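You operate a simulated robot arm through the tools that you are given. There is no shell and no other tool.

Carry out the task below with a simulated robot arm. There is one attempt and no reset: what you move stays moved.

TASK
Run about 70 mL of green powder into the small jar with the orange foot.
Fine: stand it in the turntable's pocket, turn to FILL, go by the display, turn back to LOAD; spill none, leave the other small jars.

It is judged by the outcome, as a careful person would: the job done as asked, and still so three seconds after it is handed in. It fails if anything else is knocked over, pushed out of place, dropped, spilled or broken.

THE ROBOT
A 6-joint arm with a two-finger parallel gripper, fixed in place. Base frame: the origin is at the foot of the arm, x ahead of it, y to its left, z up; the work surface is at about z = 868. Readings come in mm, rad, newtons and seconds.
With the tool pointing down near the work surface it reaches from about 240 to 640 mm from the base axis. Its first joint turns from -1.152 to 1.152 rad. Payload 2.7 kg.
The tool frame sits at the grasp point between the pads (the TCP): z along the fingers, y along the line on which they close. The tips reach 23 mm beyond it. Largest opening 94 mm; finger width 38, thickness 10; the body of the gripper, 54 by 96 mm, starts 39 mm behind the TCP.
Orientation is that of the tool frame in the base frame, as [roll, pitch, yaw] about the fixed x, y, z axes, in that order (R = Rz(yaw) Ry(pitch) Rx(roll)). With the fingers straight down and closing along the base's y, the tool's x points along the base's -x, its y along +y and its z along -z.

THE INTERFACE
- The arm moves only by the tool servo_tool. Its argument "commands" is a list of rows, each an object (a shift or turn left out is 0, a gripper value left out holds the last) with "travel": the shift along the tool's x, y, z in mm, a list of three; "rotation": the turn, a rotation vector about the tool's x, y, z in rad, a list of three; "hand": the gripper command, from -1 (shut) to 1 (fully open), values between in proportion. In form: [{"travel": [dx, dy, dz], "rotation": [wx, wy, wz], "hand": hand}, ...]. A call has 1 to 20 rows; each row is the pose to reach, as a shift and turn from the pose commanded when the call began, along the tool's axes at that moment. A row lasts 0.2 s, in which the tool goes at most 50 mm and 0.15 rad; a call with a longer step from one row to the next is refused whole, and so is a gripper value outside its range. Where a pose cannot be reached the arm comes as near as it can. A force on the tool above 40 N (or 10 N above the force at the start of the call, whichever is more), or a blocked arm, ends the call early, and 0.2 s more pass. Each finger travels about 45 mm/s and halts on what it meets, pressing with about 29 N; the grip force reading is that of the motor and also rises with nothing between the fingers. The clock runs only during rows and for 0.2 s after the last one: add rows that repeat a pose to give the fingers time. The reply holds the time, the measured pose of the TCP, the force on the tool along the base axes, the opening and the grip force, in the units named above and with some noise, with the torque about the TCP (base axes, N m) and any sound that the robot's microphone picked up, and new pictures: "show" is both (left out), scene, wrist or none.
- Cameras (640 x 400 px; columns grow to the right, rows downward): "scene" is fixed at [74.6, -416.1, 1429.9]; the picture's right is [0.87, -0.50, 0.00], its down [-0.19, -0.33, -0.93] and it looks along [0.46, 0.80, -0.38] (base axes); focal length 370 px, centre (320, 200). "wrist" rides on the gripper at [86, 16, -74] in the tool frame; the picture's right is [-0.18, 0.98, 0.00], its down [-0.58, -0.11, -0.81] and it looks along [-0.79, -0.15, 0.59] (tool axes); focal length 243 px, centre (320, 200). There is no depth. A picture from a camera that has moved, and an enlarged one, comes with that camera's place and axes in the base frame and with its lens. The place of the scene camera against the robot may be out by one fixed shift of up to 12 mm in any direction.
- close_up(camera, box): a new picture of the part [left, top, right, bottom] of that camera's present view, enlarged. The clock stands still meanwhile.
- hand_in(): hands the job in; it is judged then, once.

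Places have to be worked out from the pictures, the camera data and where the tool is seen. Open the gripper and draw the arm clear of the work before you hand the job in, unless the task says otherwise.

The tools are called as name(argument=value, ...) on one line, values as JSON. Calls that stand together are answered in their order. servo_tool: Moves the arm, as the interface text tells. Its arguments: {"type":"object","properties":{"commands":{"type":"array","items":{"type":"object","properties":{"travel":{"type":"array","items":{"type":"number"}},"rotation":{"type":"array","items":{"type":"number"}},"hand":{"type":"number"}}}},"show":{"type":"string","enum":["both","scene","wrist","none"]}},"required":["commands"]} The other tools are called the same way: close_up (camera, box) takes an enlarged picture of a part of a camera's view; hand_in () hands the job in.

At the start:

```text
t: 0.0
tool_pos: [336.7, 121.8, 1260.8]
ee_rot: [3.139, -0.001, -3.141]
contact_force: [-0.8, 0.6, 0.3]
moment: [0.01, 0.0, -0.03]
finger_gap: 94.2
grasp_force: 0.0
```

scene: 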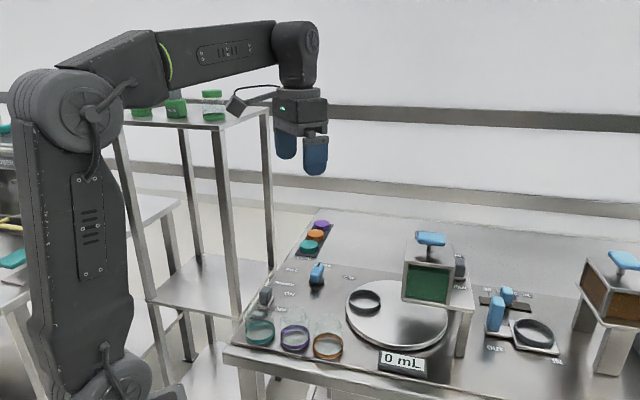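
wrist: 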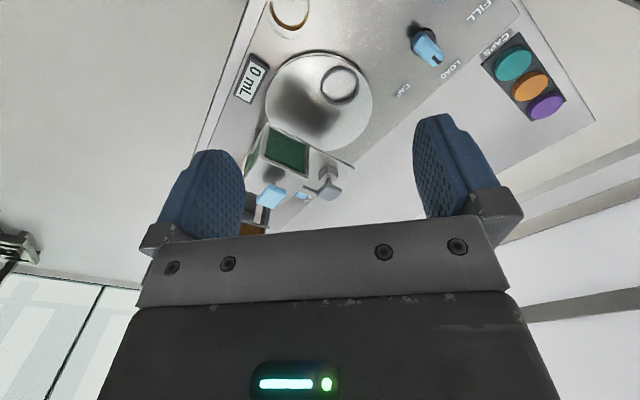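

I start by looking closely at the work area to identify jars, turntable, knobs and display.

close_up(camera="scene", box=[220, 200, 420, 390])

close_up(camera="scene", box=[380, 210, 640, 390])

close_up(camera="wrist", box=[200, 0, 600, 240])

```text
2.11 times, centred on (320, 295) of scene
camera zoom: at [74.6, -416.1, 1429.9], right [0.87, -0.5, 0.0], down [-0.19, -0.33, -0.93], along [0.46, 0.8, -0.38], focal length 779 px, centre (320, 0)
```

zoom: 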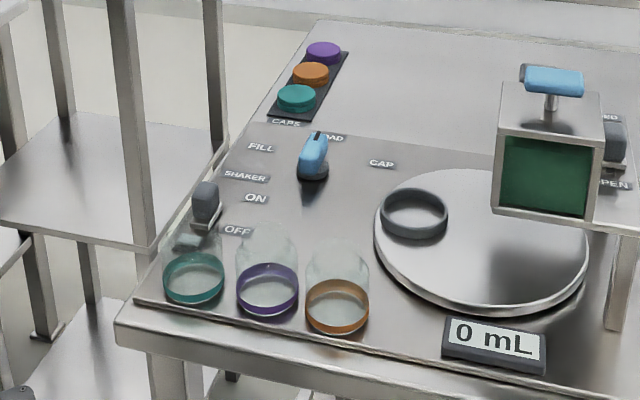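

```text
2.22 times, centred on (510, 300) of scene
camera zoom: at [74.6, -416.1, 1429.9], right [0.87, -0.5, 0.0], down [-0.19, -0.33, -0.93], along [0.46, 0.8, -0.38], focal length 823 px, centre (-102, -22)
```

zoom: 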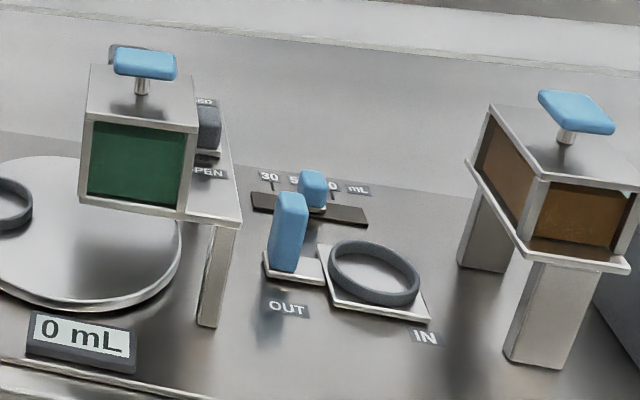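

```text
1.60 times, centred on (400, 120) of wrist
camera zoom: at [249.1, 138.8, 1336.0], right [0.18, 0.98, 0.0], down [0.58, -0.11, 0.81], along [0.79, -0.15, -0.59], focal length 388 px, centre (192, 328)
```

zoom: 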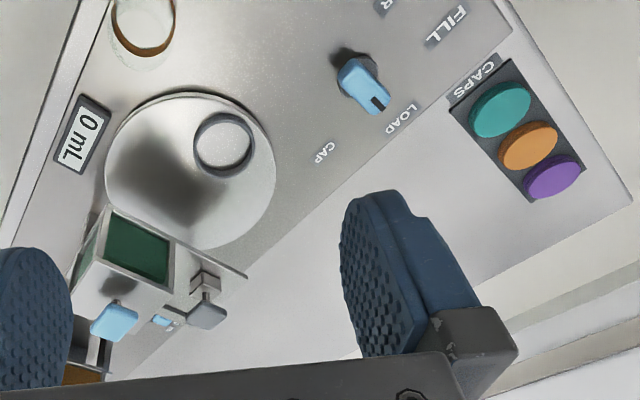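

The jars, turntable, selector knob, green hopper and display are visible; I enlarge the hopper, the knob and the jars more to read labels and shapes.

close_up(camera="scene", box=[390, 220, 490, 310])

close_up(camera="scene", box=[235, 300, 355, 375])

close_up(camera="scene", box=[250, 240, 370, 315])

close_up(camera="wrist", box=[230, 110, 370, 240])

```text
4.44 times, centred on (440, 265) of scene
camera zoom: at [74.6, -416.1, 1429.9], right [0.87, -0.5, 0.0], down [-0.19, -0.33, -0.93], along [0.46, 0.8, -0.38], focal length 1645 px, centre (-213, -89)
```

zoom: 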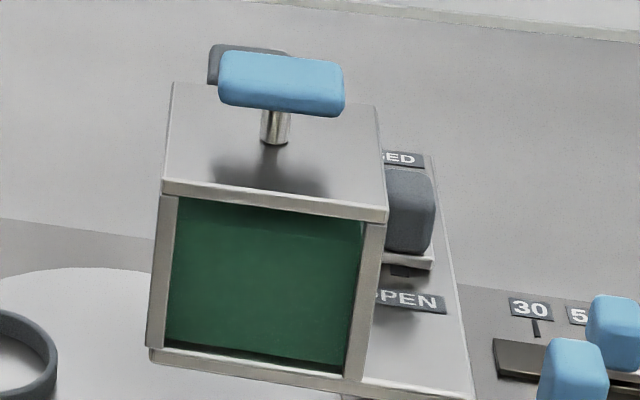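

```text
5.33 times, centred on (295, 338) of scene
camera zoom: at [74.6, -416.1, 1429.9], right [0.87, -0.5, 0.0], down [-0.19, -0.33, -0.93], along [0.46, 0.8, -0.38], focal length 1974 px, centre (453, -533)
```

zoom: 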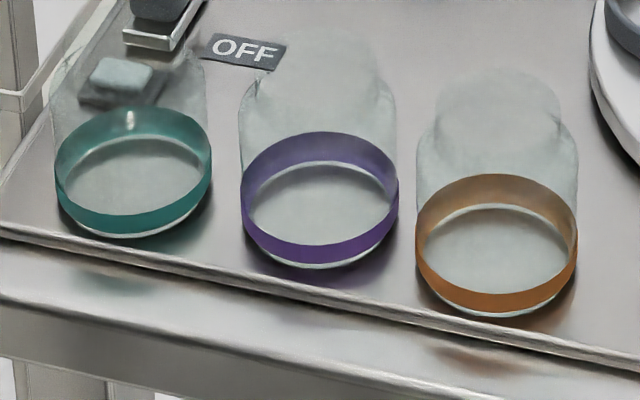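

```text
5.33 times, centred on (310, 278) of scene
camera zoom: at [74.6, -416.1, 1429.9], right [0.87, -0.5, 0.0], down [-0.19, -0.33, -0.93], along [0.46, 0.8, -0.38], focal length 1974 px, centre (373, -213)
```

zoom: 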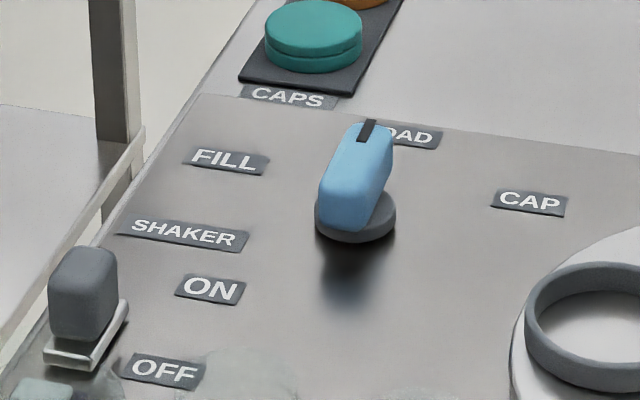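

```text
3.08 times, centred on (300, 175) of wrist
camera zoom: at [249.1, 138.8, 1336.0], right [0.18, 0.98, 0.0], down [0.58, -0.11, 0.81], along [0.79, -0.15, -0.59], focal length 746 px, centre (382, 277)
```

zoom: 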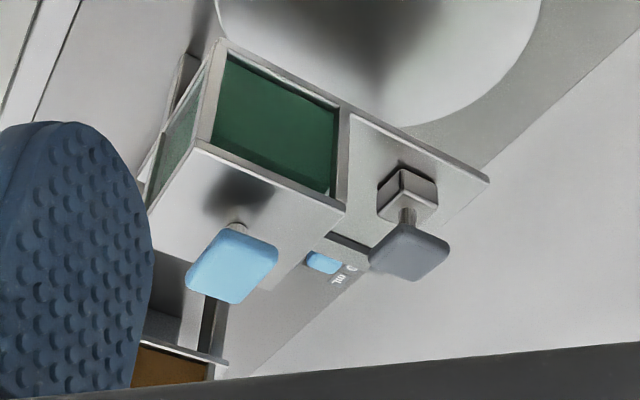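

The hopper (blue T-handle on top, about x 549, y 0, z 1100) hides its own gate controls in the scene view. I move the arm to the left side and turn the wrist so its camera looks at the hopper and turntable from the +y side.

servo_tool(commands=[{"travel": [-8, 22, 7], "rotation": [0, 0, 0.115]}, {"travel": [-16, 44, 14], "rotation": [0, 0, 0.23]}, {"travel": [-24, 66, 21], "rotation": [0, 0, 0.345]}, {"travel": [-32, 88, 28], "rotation": [0, 0, 0.46]}, {"travel": [-40, 110, 35], "rotation": [0, 0, 0.575]}, {"travel": [-48, 132, 42], "rotation": [0, 0, 0.69]}, {"travel": [-56, 154, 49], "rotation": [0, 0, 0.805]}, {"travel": [-63, 178, 56], "rotation": [0, 0, 0.92]}, {"travel": [-63, 178, 56], "rotation": [0, 0, 0.92]}])

```text
t: 2.0
tool_pos: [399.5, 302.7, 1206.6]
ee_rot: [3.14, -0.003, 2.221]
contact_force: [0.6, -0.7, -0.3]
moment: [0.0, -0.01, -0.01]
finger_gap: 94.3
grasp_force: 0.0
camera wrist: at [358.9, 381.0, 1281.0], right [0.89, 0.45, 0.0], down [0.26, -0.53, 0.81], along [0.36, -0.72, -0.59], focal length 243 px, centre (320, 200)
```

scene: 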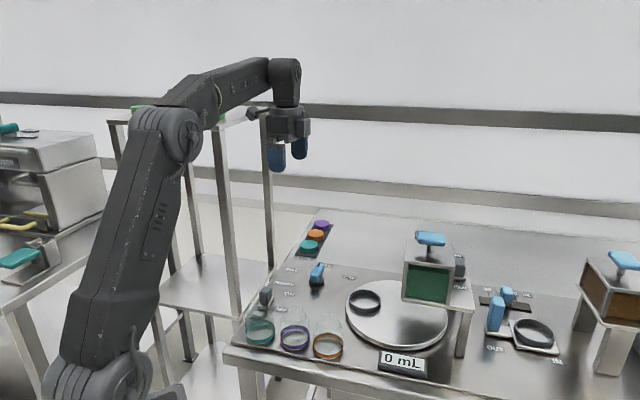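
wrist: 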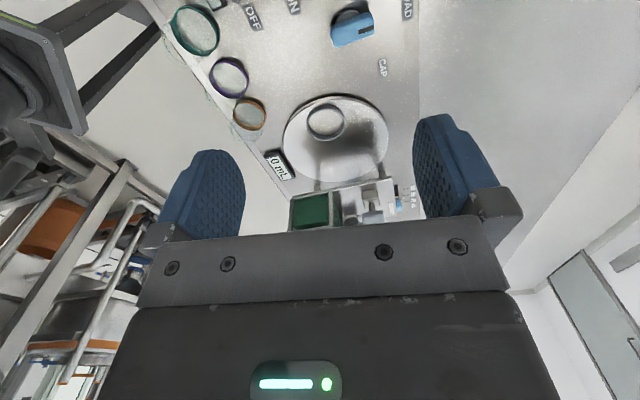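

The turntable is now in view with the hopper beyond it; I zoom in on the hopper and the gate controls.

close_up(camera="wrist", box=[270, 160, 430, 240])

close_up(camera="wrist", box=[170, 0, 430, 170])

```text
4.00 times, centred on (350, 200) of wrist
camera zoom: at [358.9, 381.0, 1281.0], right [0.89, 0.45, 0.0], down [0.26, -0.53, 0.81], along [0.36, -0.72, -0.59], focal length 970 px, centre (200, 200)
```

zoom: 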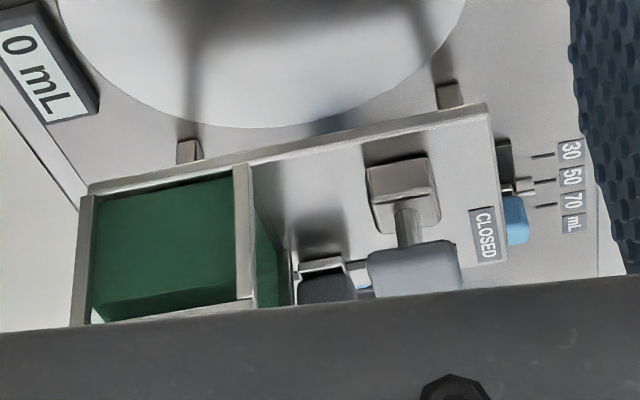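

```text
2.35 times, centred on (300, 85) of wrist
camera zoom: at [358.9, 381.0, 1281.0], right [0.89, 0.45, 0.0], down [0.26, -0.53, 0.81], along [0.36, -0.72, -0.59], focal length 571 px, centre (367, 471)
```

zoom: 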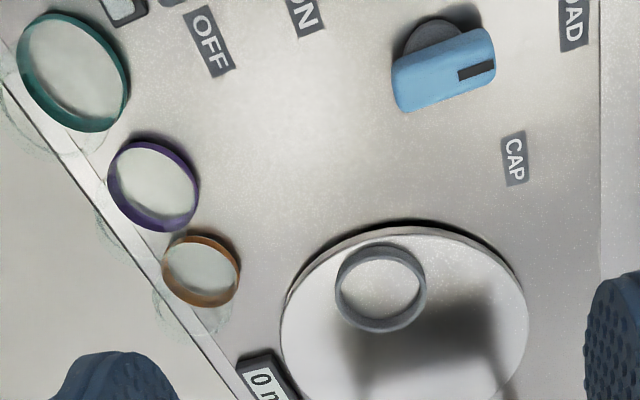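

The gate slider (CLOSED/OPEN) and a cap press stand on the plate behind the hopper. I go above and look down at the gate to see which state it is in before doing anything.

servo_tool(commands=[{"travel": [-37, -10, -9], "rotation": [0, 0, -0.115]}, {"travel": [-75, -20, -17], "rotation": [0, 0, -0.23]}, {"travel": [-112, -31, -26], "rotation": [0, 0, -0.345]}, {"travel": [-149, -41, -35], "rotation": [0, 0, -0.46]}, {"travel": [-187, -51, -43], "rotation": [0, 0, -0.575]}, {"travel": [-224, -62, -52], "rotation": [0, 0, -0.69]}, {"travel": [-262, -72, -61], "rotation": [0, 0, -0.805]}, {"travel": [-299, -82, -69], "rotation": [0, 0, -0.92]}, {"travel": [-299, -82, -69], "rotation": [0, 0, -0.92]}])

```text
t: 4.0
tool_pos: [507.0, 12.8, 1267.8]
ee_rot: [3.14, 0.004, -3.14]
contact_force: [-0.3, 0.4, 0.5]
moment: [0.0, -0.03, 0.0]
finger_gap: 94.0
grasp_force: 0.0
out of reach, approached as far as the arm can: row 8, 9
camera wrist: at [419.1, 29.8, 1341.8], right [0.18, 0.98, 0.0], down [0.58, -0.11, 0.81], along [0.79, -0.15, -0.59], focal length 243 px, centre (320, 200)
```

scene: 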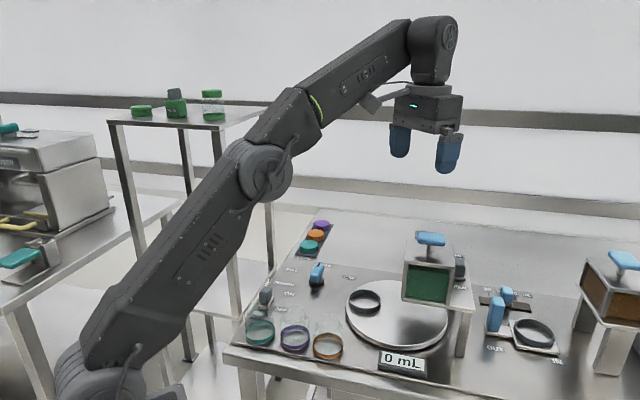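
wrist: 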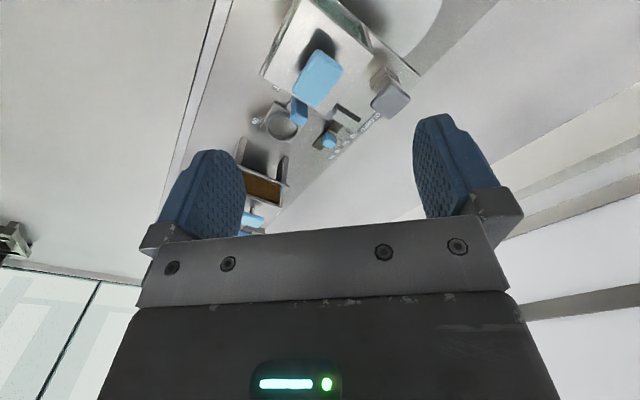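

close_up(camera="wrist", box=[240, 0, 440, 125])

close_up(camera="scene", box=[340, 220, 480, 380])

```text
3.20 times, centred on (340, 62) of wrist
camera zoom: at [419.1, 29.8, 1341.8], right [0.18, 0.98, 0.0], down [0.58, -0.11, 0.81], along [0.79, -0.15, -0.59], focal length 776 px, centre (256, 640)
```

zoom: 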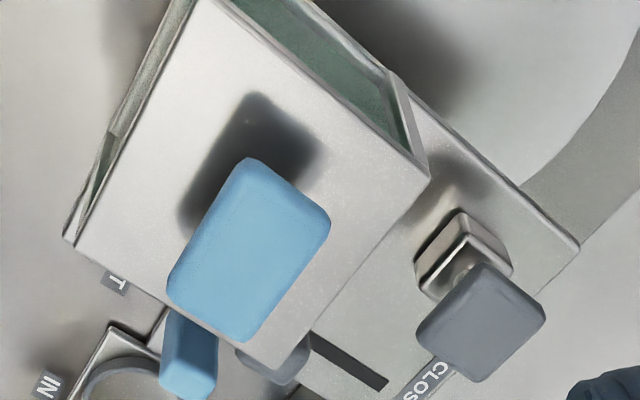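

```text
2.50 times, centred on (410, 300) of scene
camera zoom: at [74.6, -416.1, 1429.9], right [0.87, -0.5, 0.0], down [-0.19, -0.33, -0.93], along [0.46, 0.8, -0.38], focal length 926 px, centre (95, -50)
```

zoom: 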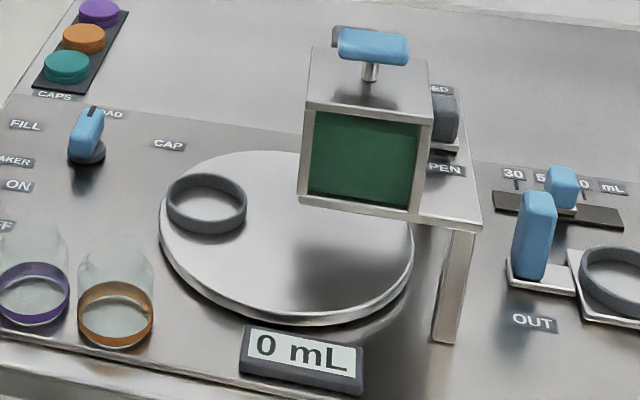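

The gate slider sits at the OPEN end of its slot (away from the CLOSED label), so turning the pocket to FILL should start the flow. Next I move above the orange-foot jar (about x 364, y 73) with the closing line across the jar row, to measure it closely.

servo_tool(commands=[{"travel": [20, 9, 24], "rotation": [0, 0, 0.112]}, {"travel": [41, 17, 49], "rotation": [0, 0, 0.224]}, {"travel": [61, 26, 73], "rotation": [0, 0, 0.336]}, {"travel": [82, 34, 97], "rotation": [0, 0, 0.449]}, {"travel": [102, 43, 121], "rotation": [0, 0, 0.561]}, {"travel": [123, 51, 146], "rotation": [0, 0, 0.673]}, {"travel": [143, 60, 170], "rotation": [0, 0, 0.785]}, {"travel": [143, 60, 170], "rotation": [0, 0, 0.785]}])

```text
t: 5.8
tool_pos: [361.7, 72.7, 1096.0]
ee_rot: [3.14, 0.0, 2.357]
contact_force: [0.1, -0.8, 0.1]
moment: [0.0, 0.02, 0.0]
finger_gap: 94.0
grasp_force: 0.0
camera wrist: at [310.6, 145.7, 1170.3], right [0.83, 0.56, 0.0], down [0.33, -0.49, 0.81], along [0.46, -0.66, -0.59], focal length 243 px, centre (320, 200)
```

scene: 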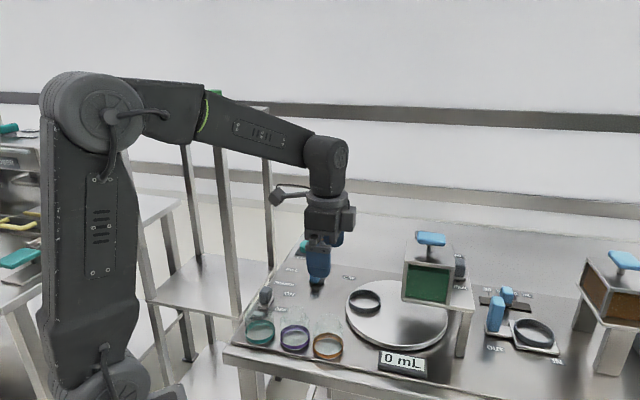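
wrist: 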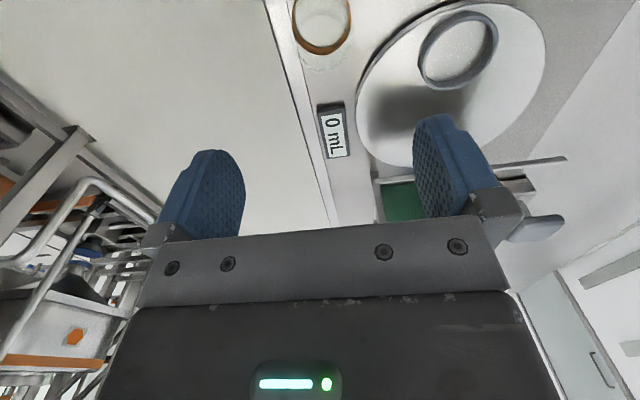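

close_up(camera="wrist", box=[260, 0, 400, 90])

close_up(camera="wrist", box=[340, 0, 560, 200])

close_up(camera="scene", box=[290, 300, 370, 370])

```text
4.44 times, centred on (330, 45) of wrist
camera zoom: at [310.6, 145.7, 1170.3], right [0.83, 0.56, 0.0], down [0.33, -0.49, 0.81], along [0.46, -0.66, -0.59], focal length 1078 px, centre (276, 889)
```

zoom: 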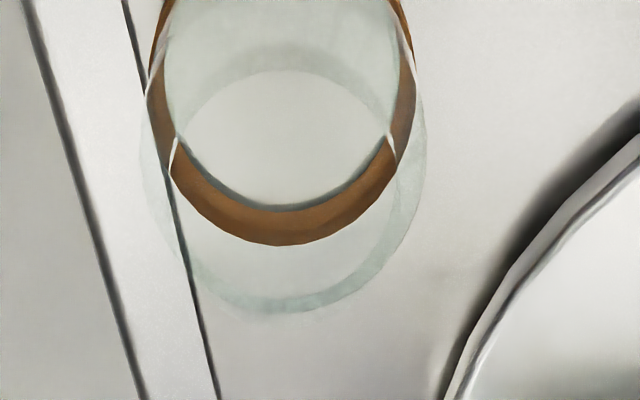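

```text
2.00 times, centred on (450, 100) of wrist
camera zoom: at [310.6, 145.7, 1170.3], right [0.83, 0.56, 0.0], down [0.33, -0.49, 0.81], along [0.46, -0.66, -0.59], focal length 485 px, centre (60, 400)
```

zoom: 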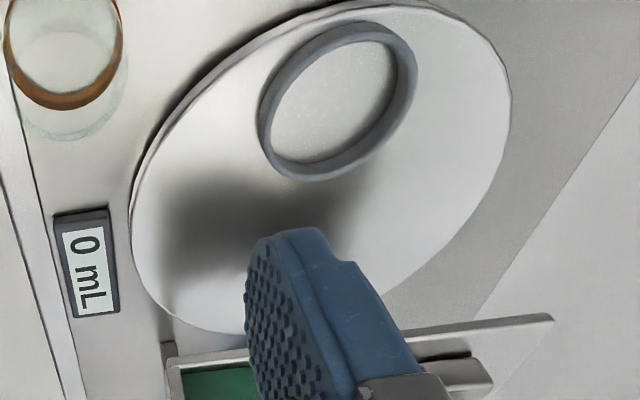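

```text
5.71 times, centred on (330, 335) of scene
camera zoom: at [74.6, -416.1, 1429.9], right [0.87, -0.5, 0.0], down [-0.19, -0.33, -0.93], along [0.46, 0.8, -0.38], focal length 2115 px, centre (263, -571)
```

zoom: 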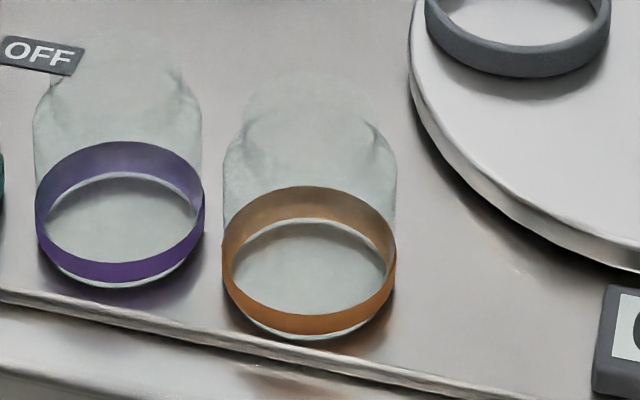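

The jar is roughly under the TCP but cut off at the top edge of the picture. I back the tool off 60 mm along its +x to get the whole jar in view for measuring.

servo_tool(commands=[{"travel": [30, 0, 0]}, {"travel": [60, 0, 0]}, {"travel": [60, 0, 0]}], show="wrist")

close_up(camera="wrist", box=[270, 30, 398, 110])

close_up(camera="wrist", box=[380, 20, 540, 120])

```text
t: 6.6
tool_pos: [319.8, 114.8, 1096.7]
ee_rot: [3.14, 0.0, 2.36]
contact_force: [0.1, 0.6, -0.9]
moment: [0.0, 0.02, -0.02]
finger_gap: 94.0
grasp_force: 0.0
camera wrist: at [268.3, 187.7, 1171.6], right [0.82, 0.57, 0.0], down [0.33, -0.49, 0.81], along [0.46, -0.66, -0.59], focal length 243 px, centre (320, 200)
```

wrist: 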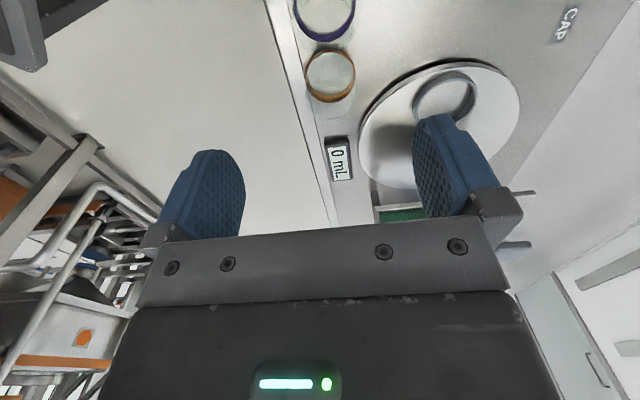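

```text
5.00 times, centred on (334, 70) of wrist
camera zoom: at [268.3, 187.7, 1171.6], right [0.82, 0.57, 0.0], down [0.33, -0.49, 0.81], along [0.46, -0.66, -0.59], focal length 1213 px, centre (250, 850)
```

zoom: 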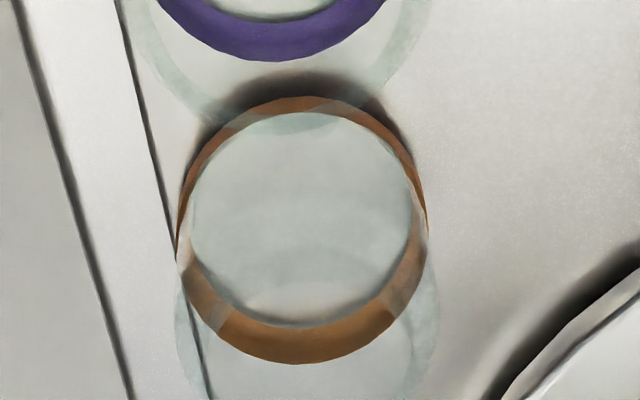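

```text
4.00 times, centred on (460, 70) of wrist
camera zoom: at [268.3, 187.7, 1171.6], right [0.82, 0.57, 0.0], down [0.33, -0.49, 0.81], along [0.46, -0.66, -0.59], focal length 970 px, centre (-240, 720)
```

zoom: 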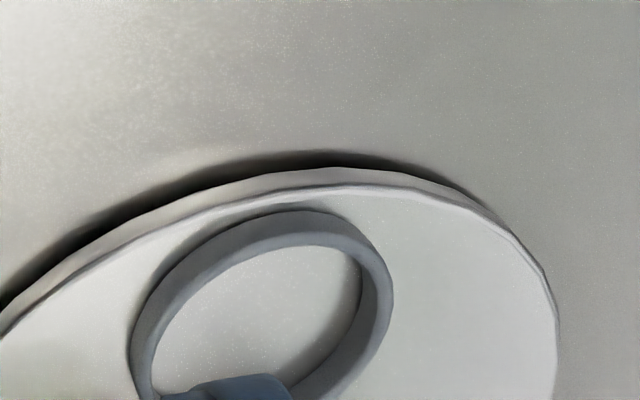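

The orange-foot jar is measured at about (365.5, 70), foot Ø ≈ 60 mm, body straight to about 48 mm, top about 67 mm. I move over it and go down to just above its top, then check alignment.

servo_tool(commands=[{"travel": [-32, 0, 0]}, {"travel": [-64, 0.5, 10]}, {"travel": [-64, 0.5, 40]}, {"travel": [-64, 0.5, 75]}, {"travel": [-64, 0.5, 105]}, {"travel": [-64, 0.5, 130]}, {"travel": [-64, 0.5, 130]}])

close_up(camera="wrist", box=[220, 60, 420, 185])

```text
t: 8.2
tool_pos: [366.3, 71.6, 964.7]
ee_rot: [3.14, -0.001, 2.356]
contact_force: [0.3, 0.0, -0.4]
moment: [0.0, -0.01, -0.01]
finger_gap: 94.0
grasp_force: 0.2
camera wrist: at [315.5, 144.2, 1040.4], right [0.82, 0.57, 0.0], down [0.33, -0.49, 0.81], along [0.46, -0.66, -0.59], focal length 243 px, centre (320, 200)
```

scene: 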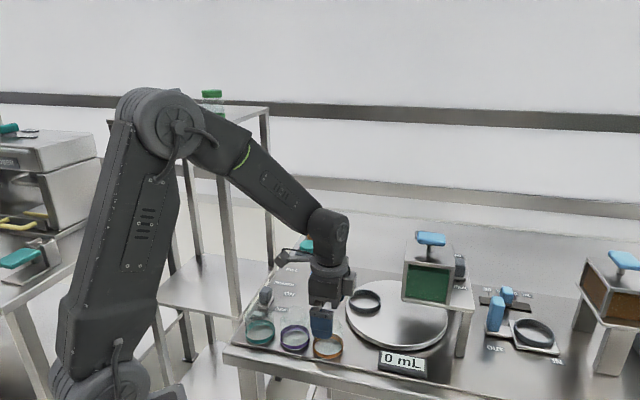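
wrist: 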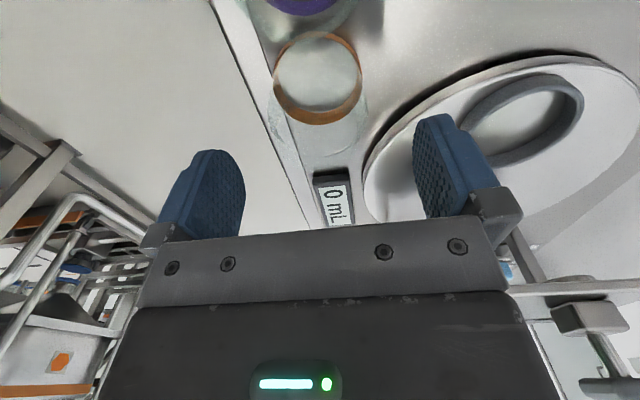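

```text
3.20 times, centred on (320, 122) of wrist
camera zoom: at [315.5, 144.2, 1040.4], right [0.82, 0.57, 0.0], down [0.33, -0.49, 0.81], along [0.46, -0.66, -0.59], focal length 776 px, centre (320, 448)
```

zoom: 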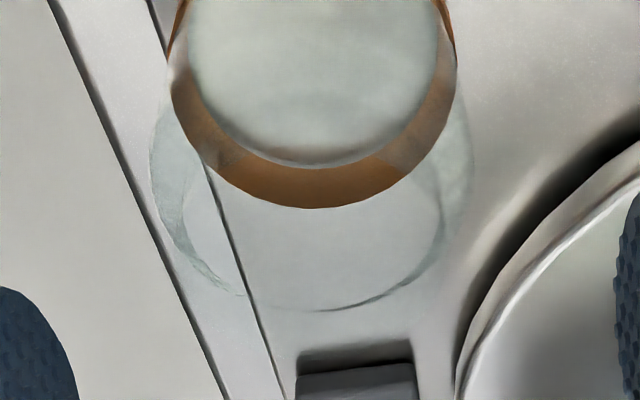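

Alignment is good (jar ~1.5 mm to the tool's −y side). I correct that, descend to TCP z ≈ 911 and close the gripper.

servo_tool(commands=[{"travel": [0, -1.5, 20]}, {"travel": [0, -1.5, 40]}, {"travel": [0, -1.5, 53.5]}, {"travel": [0, -1.5, 53.5]}, {"travel": [0, -1.5, 53.5], "hand": 0.5}, {"travel": [0, -1.5, 53.5], "hand": 0.2}, {"travel": [0, -1.5, 53.5], "hand": -0.2}, {"travel": [0, -1.5, 53.5], "hand": -0.2}, {"travel": [0, -1.5, 53.5], "hand": -0.2}])

```text
t: 10.2
tool_pos: [365.6, 70.7, 912.5]
ee_rot: [3.139, 0.0, 2.357]
contact_force: [-0.1, 0.0, 0.3]
moment: [-0.01, 0.02, 0.0]
finger_gap: 58.1
grasp_force: 29.0
camera wrist: at [314.4, 143.7, 987.9], right [0.82, 0.57, 0.0], down [0.33, -0.49, 0.81], along [0.46, -0.66, -0.59], focal length 243 px, centre (320, 200)
```

scene: 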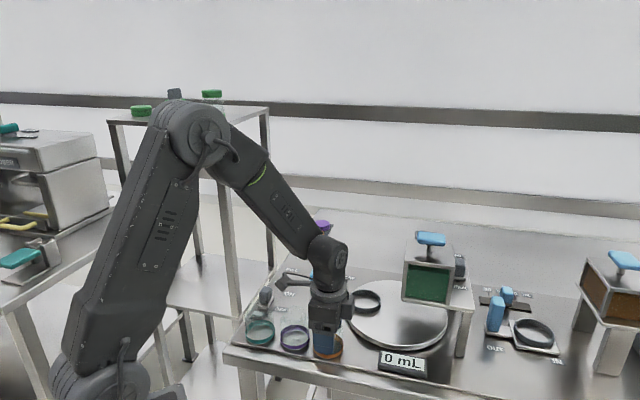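
wrist: 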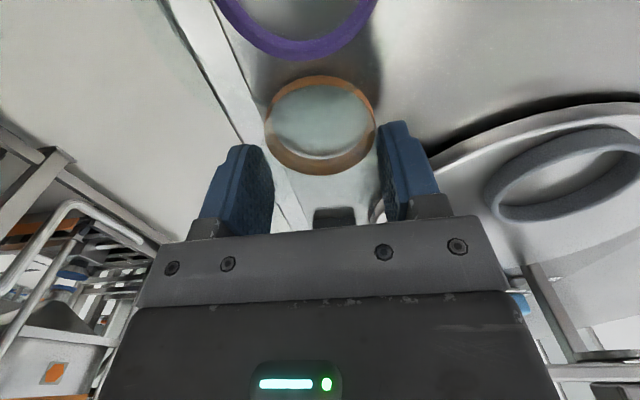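

The jar is gripped (58 mm gap, 29 N). I lift it 70 mm straight up and carry it above the turntable pocket at about (496, 132).

servo_tool(commands=[{"travel": [0, 0, -12]}, {"travel": [0, 0, -40]}, {"travel": [0, 0, -70]}, {"travel": [-8, 22, -70]}, {"travel": [-18, 50, -70]}, {"travel": [-28, 78, -70]}, {"travel": [-38, 106, -70]}, {"travel": [-45, 126, -70]}, {"travel": [-49, 135.5, -70]}, {"travel": [-49, 135.5, -70]}])

close_up(camera="wrist", box=[220, 20, 420, 145])

close_up(camera="scene", box=[320, 230, 470, 370])

```text
t: 12.4
tool_pos: [497.3, 130.5, 982.3]
ee_rot: [3.14, 0.0, 2.358]
contact_force: [0.3, -0.2, -0.2]
moment: [0.01, 0.01, 0.04]
finger_gap: 37.7
grasp_force: 0.0
camera wrist: at [445.1, 204.5, 1057.4], right [0.82, 0.57, 0.0], down [0.33, -0.49, 0.81], along [0.46, -0.66, -0.59], focal length 243 px, centre (320, 200)
```

scene: 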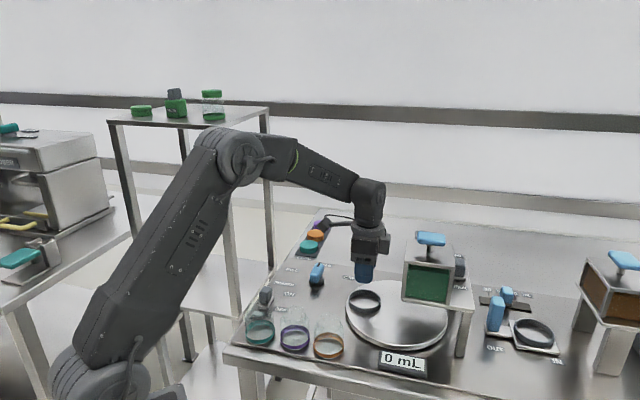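
wrist: 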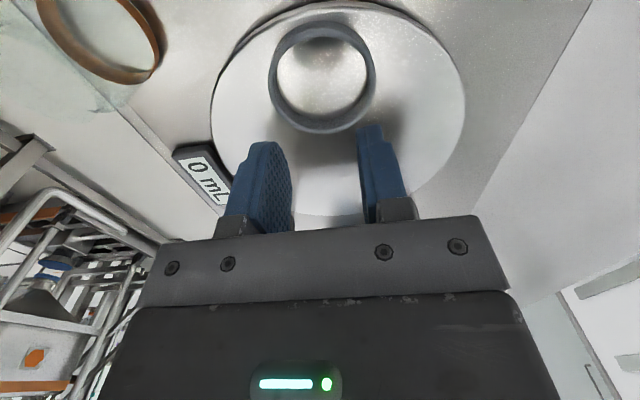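

```text
3.20 times, centred on (320, 82) of wrist
camera zoom: at [445.1, 204.5, 1057.4], right [0.82, 0.57, 0.0], down [0.33, -0.49, 0.81], along [0.46, -0.66, -0.59], focal length 776 px, centre (320, 576)
```

zoom: 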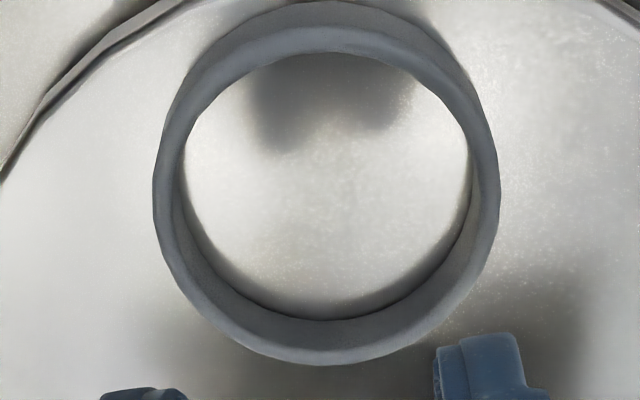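

```text
2.86 times, centred on (395, 300) of scene
camera zoom: at [74.7, -416.1, 1429.9], right [0.87, -0.5, 0.0], down [-0.19, -0.33, -0.93], along [0.46, 0.8, -0.38], focal length 1058 px, centre (106, -86)
```

zoom: 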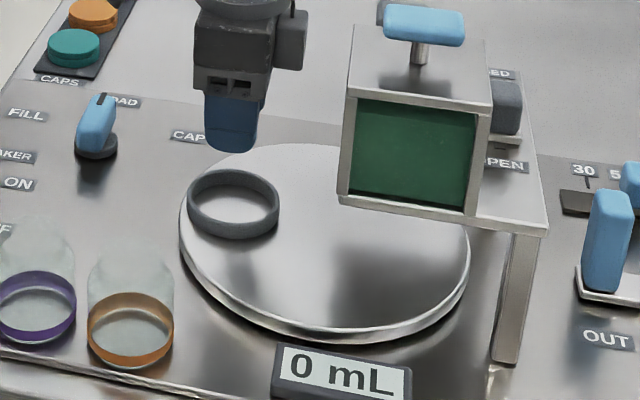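

The jar slipped out of the grip and stayed standing in its old place (gap 37.7, no force); nothing else moved. I open the gripper and go back above the jar to inspect its position and shape before re-gripping.

servo_tool(commands=[{"travel": [0, 0, -40], "hand": 1}, {"travel": [15, -40, -60], "hand": 1}, {"travel": [30, -75, -80], "hand": 1}, {"travel": [50, -110, -80], "hand": 1}, {"travel": [75, -135.5, -80], "hand": 1}, {"travel": [109, -135.5, -80], "hand": 1}, {"travel": [109, -135.5, -80], "hand": 1}])

close_up(camera="wrist", box=[250, 0, 410, 100])

close_up(camera="scene", box=[290, 300, 370, 370])

```text
t: 14.0
tool_pos: [321.7, 110.8, 1063.6]
ee_rot: [3.141, 0.0, 2.358]
contact_force: [-0.5, 0.1, 0.7]
moment: [0.03, 0.0, -0.03]
finger_gap: 93.8
grasp_force: 0.1
camera wrist: at [270.6, 184.9, 1139.4], right [0.82, 0.57, 0.0], down [0.33, -0.49, 0.81], along [0.46, -0.66, -0.59], focal length 243 px, centre (320, 200)
```

scene: 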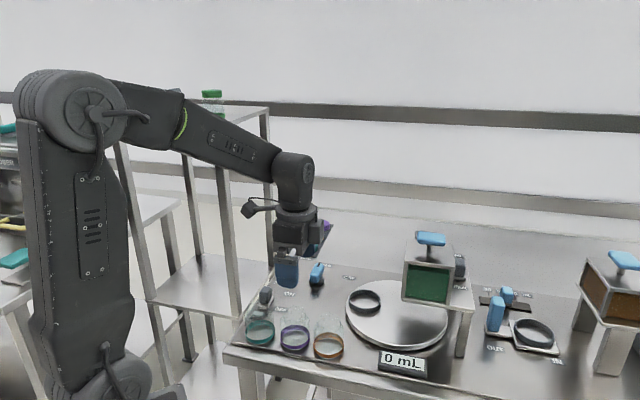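
wrist: 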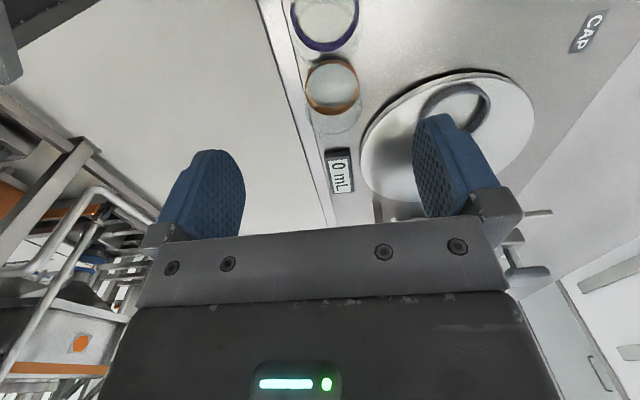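

```text
4.00 times, centred on (330, 50) of wrist
camera zoom: at [270.6, 184.9, 1139.4], right [0.82, 0.57, 0.0], down [0.33, -0.49, 0.81], along [0.46, -0.66, -0.59], focal length 970 px, centre (280, 800)
```

zoom: 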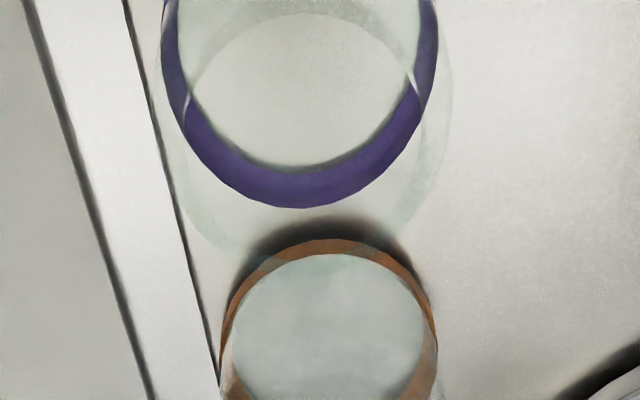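

```text
5.71 times, centred on (330, 335) of scene
camera zoom: at [74.6, -416.1, 1429.9], right [0.87, -0.5, 0.0], down [-0.19, -0.33, -0.93], along [0.46, 0.8, -0.38], focal length 2115 px, centre (263, -571)
```

zoom: 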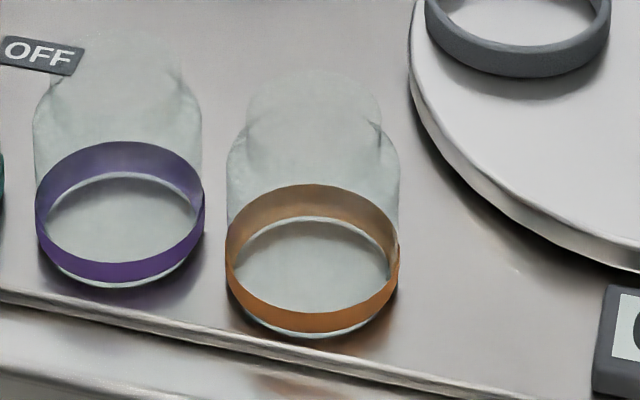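

The jar stands upright, shifted only ~1 mm. I take a larger close-up of its shape to pick a better grip height.

close_up(camera="scene", box=[308, 305, 350, 365])

close_up(camera="wrist", box=[290, 50, 370, 140])

close_up(camera="scene", box=[240, 305, 282, 365])

```text
6.67 times, centred on (329, 335) of scene
camera zoom: at [74.6, -416.1, 1429.9], right [0.87, -0.5, 0.0], down [-0.19, -0.33, -0.93], along [0.46, 0.8, -0.38], focal length 2468 px, centre (260, -700)
```

zoom: 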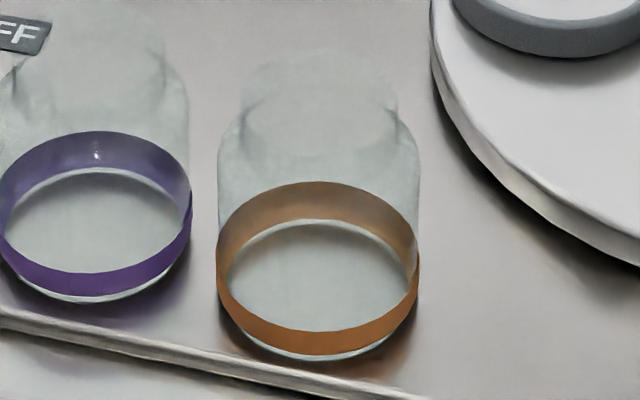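

```text
4.44 times, centred on (330, 95) of wrist
camera zoom: at [270.6, 184.9, 1139.4], right [0.82, 0.57, 0.0], down [0.33, -0.49, 0.81], along [0.46, -0.66, -0.59], focal length 1078 px, centre (276, 667)
```

zoom: 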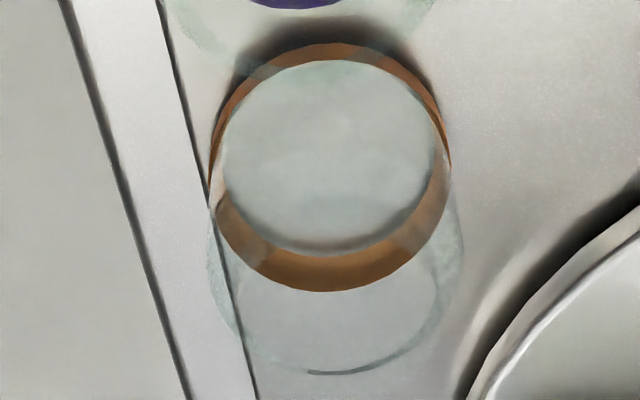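

```text
6.67 times, centred on (261, 335) of scene
camera zoom: at [74.6, -416.1, 1429.9], right [0.87, -0.5, 0.0], down [-0.19, -0.33, -0.93], along [0.46, 0.8, -0.38], focal length 2468 px, centre (713, -700)
```

zoom: 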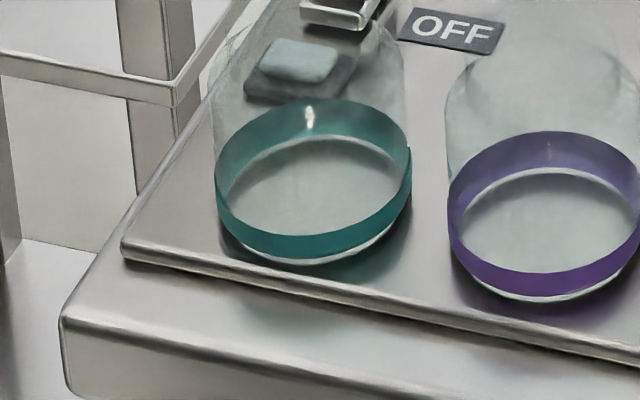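

The jar's straight wall runs from the foot to about 50 mm. I re-approach (jar now ≈ (366.8, 69.1)), go about 4 mm lower than before, and will then grip with full closing command and lift slowly.

servo_tool(commands=[{"travel": [-31, 1, 10]}, {"travel": [-61.4, 2, 30]}, {"travel": [-61.4, 2, 65]}, {"travel": [-61.4, 2, 100]}, {"travel": [-61.4, 2, 130]}, {"travel": [-61.4, 2, 148]}, {"travel": [-61.4, 2, 155.5]}, {"travel": [-61.4, 2, 155.5]}])

close_up(camera="wrist", box=[200, 60, 440, 210])

close_up(camera="scene", box=[270, 280, 390, 370])

```text
t: 15.8
tool_pos: [368.1, 70.6, 907.3]
ee_rot: [3.14, 0.0, 2.358]
contact_force: [0.0, 0.1, 0.4]
moment: [0.0, -0.02, -0.01]
finger_gap: 93.8
grasp_force: 0.1
camera wrist: at [317.2, 143.9, 982.7], right [0.82, 0.57, 0.0], down [0.33, -0.49, 0.81], along [0.46, -0.66, -0.59], focal length 243 px, centre (320, 200)
```

scene: 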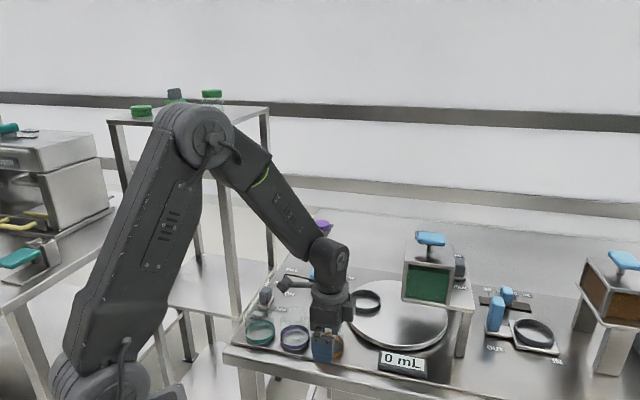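
wrist: 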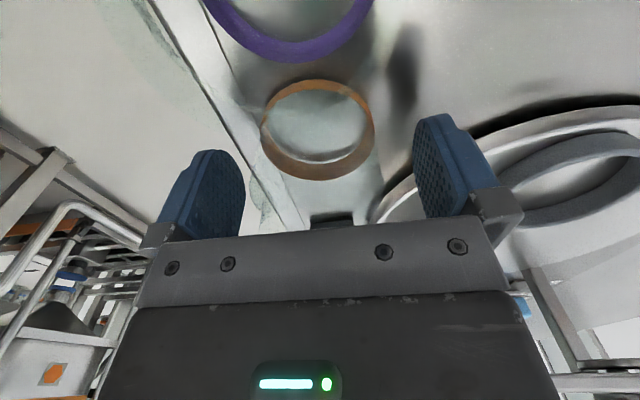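

```text
2.67 times, centred on (320, 135) of wrist
camera zoom: at [317.2, 143.9, 982.7], right [0.82, 0.57, 0.0], down [0.33, -0.49, 0.81], along [0.46, -0.66, -0.59], focal length 647 px, centre (320, 373)
```

zoom: 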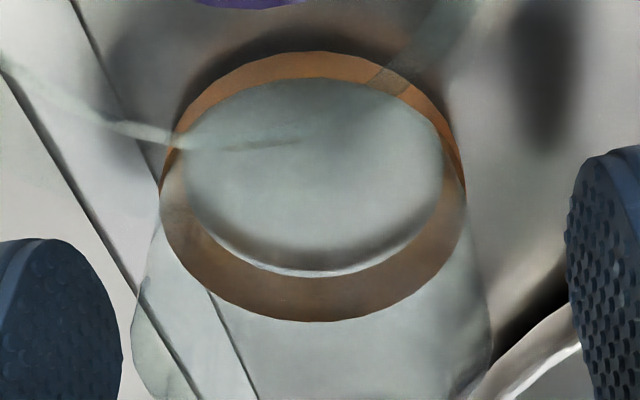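

```text
4.44 times, centred on (330, 325) of scene
camera zoom: at [74.6, -416.1, 1429.9], right [0.87, -0.5, 0.0], down [-0.19, -0.33, -0.93], along [0.46, 0.8, -0.38], focal length 1645 px, centre (276, -356)
```

zoom: 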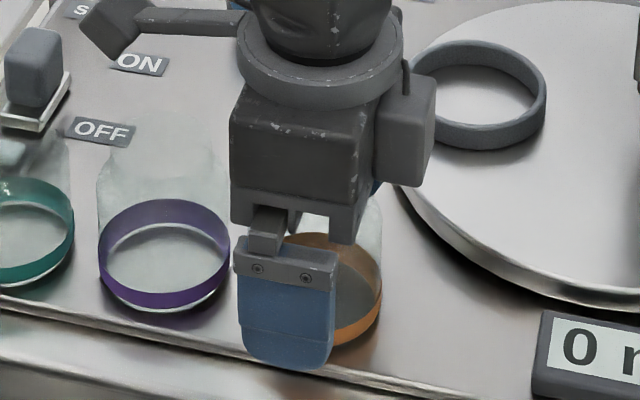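

Alignment is good (jar 1.5 mm toward tool −y, corrected). I close fully with command −1 and hold for a while to let the grip settle.

servo_tool(commands=[{"travel": [0, -1.5, 0], "hand": 1}, {"travel": [0, -1.5, 0], "hand": 0.5}, {"travel": [0, -1.5, 0], "hand": 0.3}, {"travel": [0, -1.5, 0], "hand": -1}, {"travel": [0, -1.5, 0], "hand": -1}, {"travel": [0, -1.5, 0], "hand": -1}, {"travel": [0, -1.5, 0], "hand": -1}, {"travel": [0, -1.5, 0], "hand": -1}])

close_up(camera="wrist", box=[200, 60, 440, 210])

```text
t: 17.6
tool_pos: [367.6, 69.4, 907.3]
ee_rot: [3.14, 0.001, 2.358]
contact_force: [-0.2, -1.2, 1.6]
moment: [-0.07, 0.07, -0.01]
finger_gap: 57.9
grasp_force: 28.8
camera wrist: at [315.6, 142.7, 982.3], right [0.82, 0.57, 0.0], down [0.33, -0.49, 0.81], along [0.46, -0.66, -0.59], focal length 243 px, centre (320, 200)
```

scene: 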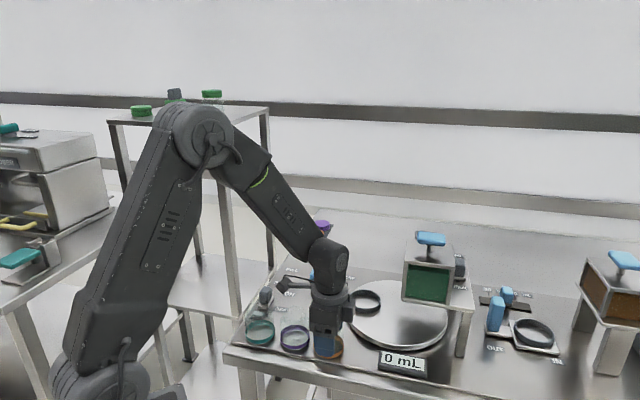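
wrist: 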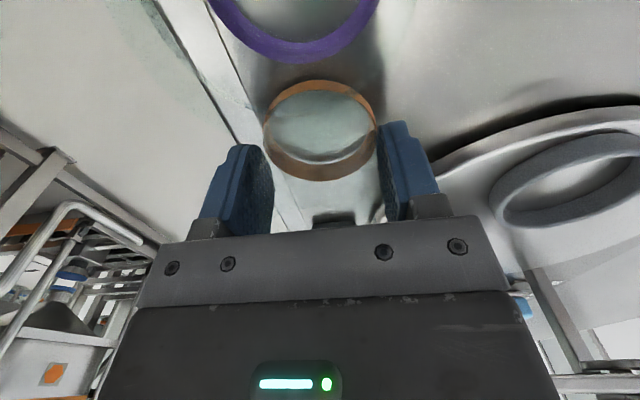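

```text
2.67 times, centred on (320, 135) of wrist
camera zoom: at [315.6, 142.7, 982.3], right [0.82, 0.57, 0.0], down [0.33, -0.49, 0.81], along [0.46, -0.66, -0.59], focal length 647 px, centre (320, 373)
```

zoom: 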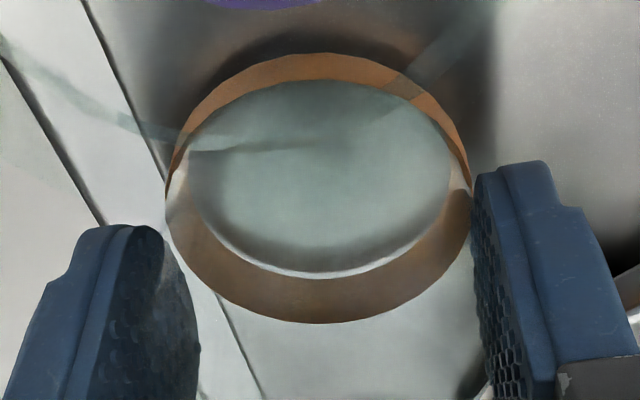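

Gripped again (57.9 mm, 28.8 N). Now a slow small lift of 6 mm to test whether the jar follows.

servo_tool(commands=[{"travel": [0, -1.5, -1], "hand": -1}, {"travel": [0, -1.5, -2]}, {"travel": [0, -1.5, -4]}, {"travel": [0, -1.5, -6]}, {"travel": [0, -1.5, -6]}])

close_up(camera="wrist", box=[200, 60, 440, 210])

close_up(camera="scene", box=[270, 280, 390, 370])

```text
t: 18.8
tool_pos: [365.3, 67.5, 913.1]
ee_rot: [3.14, 0.001, 2.358]
contact_force: [0.7, -0.9, -1.4]
moment: [0.0, -0.03, 0.02]
finger_gap: 58.1
grasp_force: 28.9
camera wrist: at [314.9, 141.4, 987.8], right [0.82, 0.57, 0.0], down [0.33, -0.49, 0.81], along [0.46, -0.66, -0.59], focal length 243 px, centre (320, 200)
```

scene: 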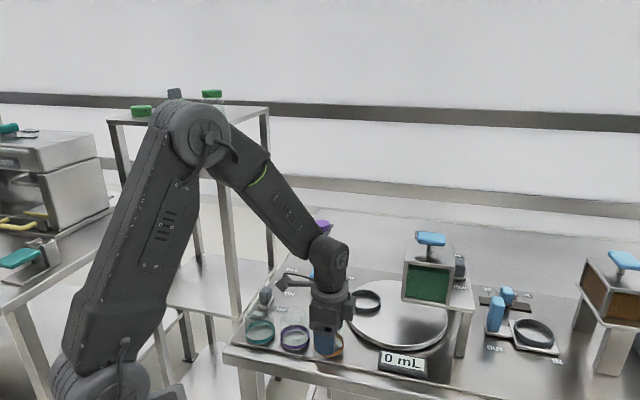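
wrist: 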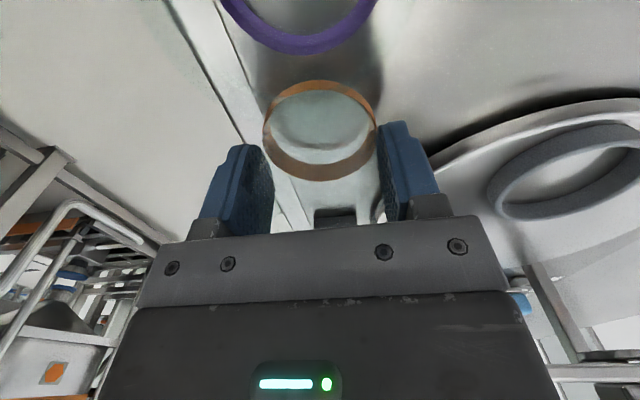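

```text
2.67 times, centred on (320, 135) of wrist
camera zoom: at [314.9, 141.4, 987.8], right [0.82, 0.57, 0.0], down [0.33, -0.49, 0.81], along [0.46, -0.66, -0.59], focal length 647 px, centre (320, 373)
```

zoom: 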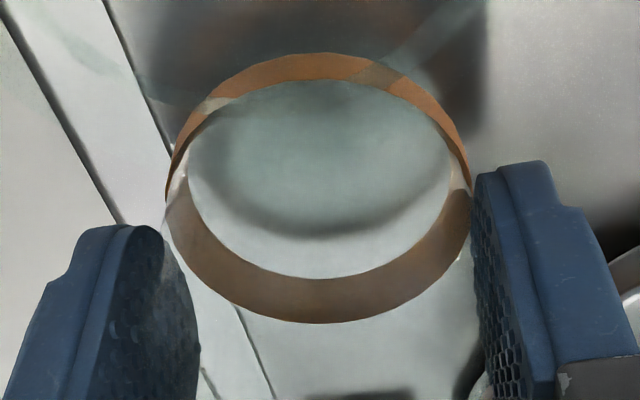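

```text
4.44 times, centred on (330, 325) of scene
camera zoom: at [74.7, -416.1, 1429.9], right [0.87, -0.5, 0.0], down [-0.19, -0.33, -0.93], along [0.46, 0.8, -0.38], focal length 1645 px, centre (276, -356)
```

zoom: 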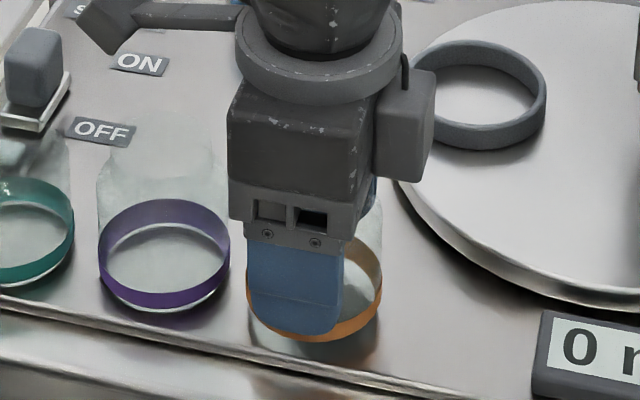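

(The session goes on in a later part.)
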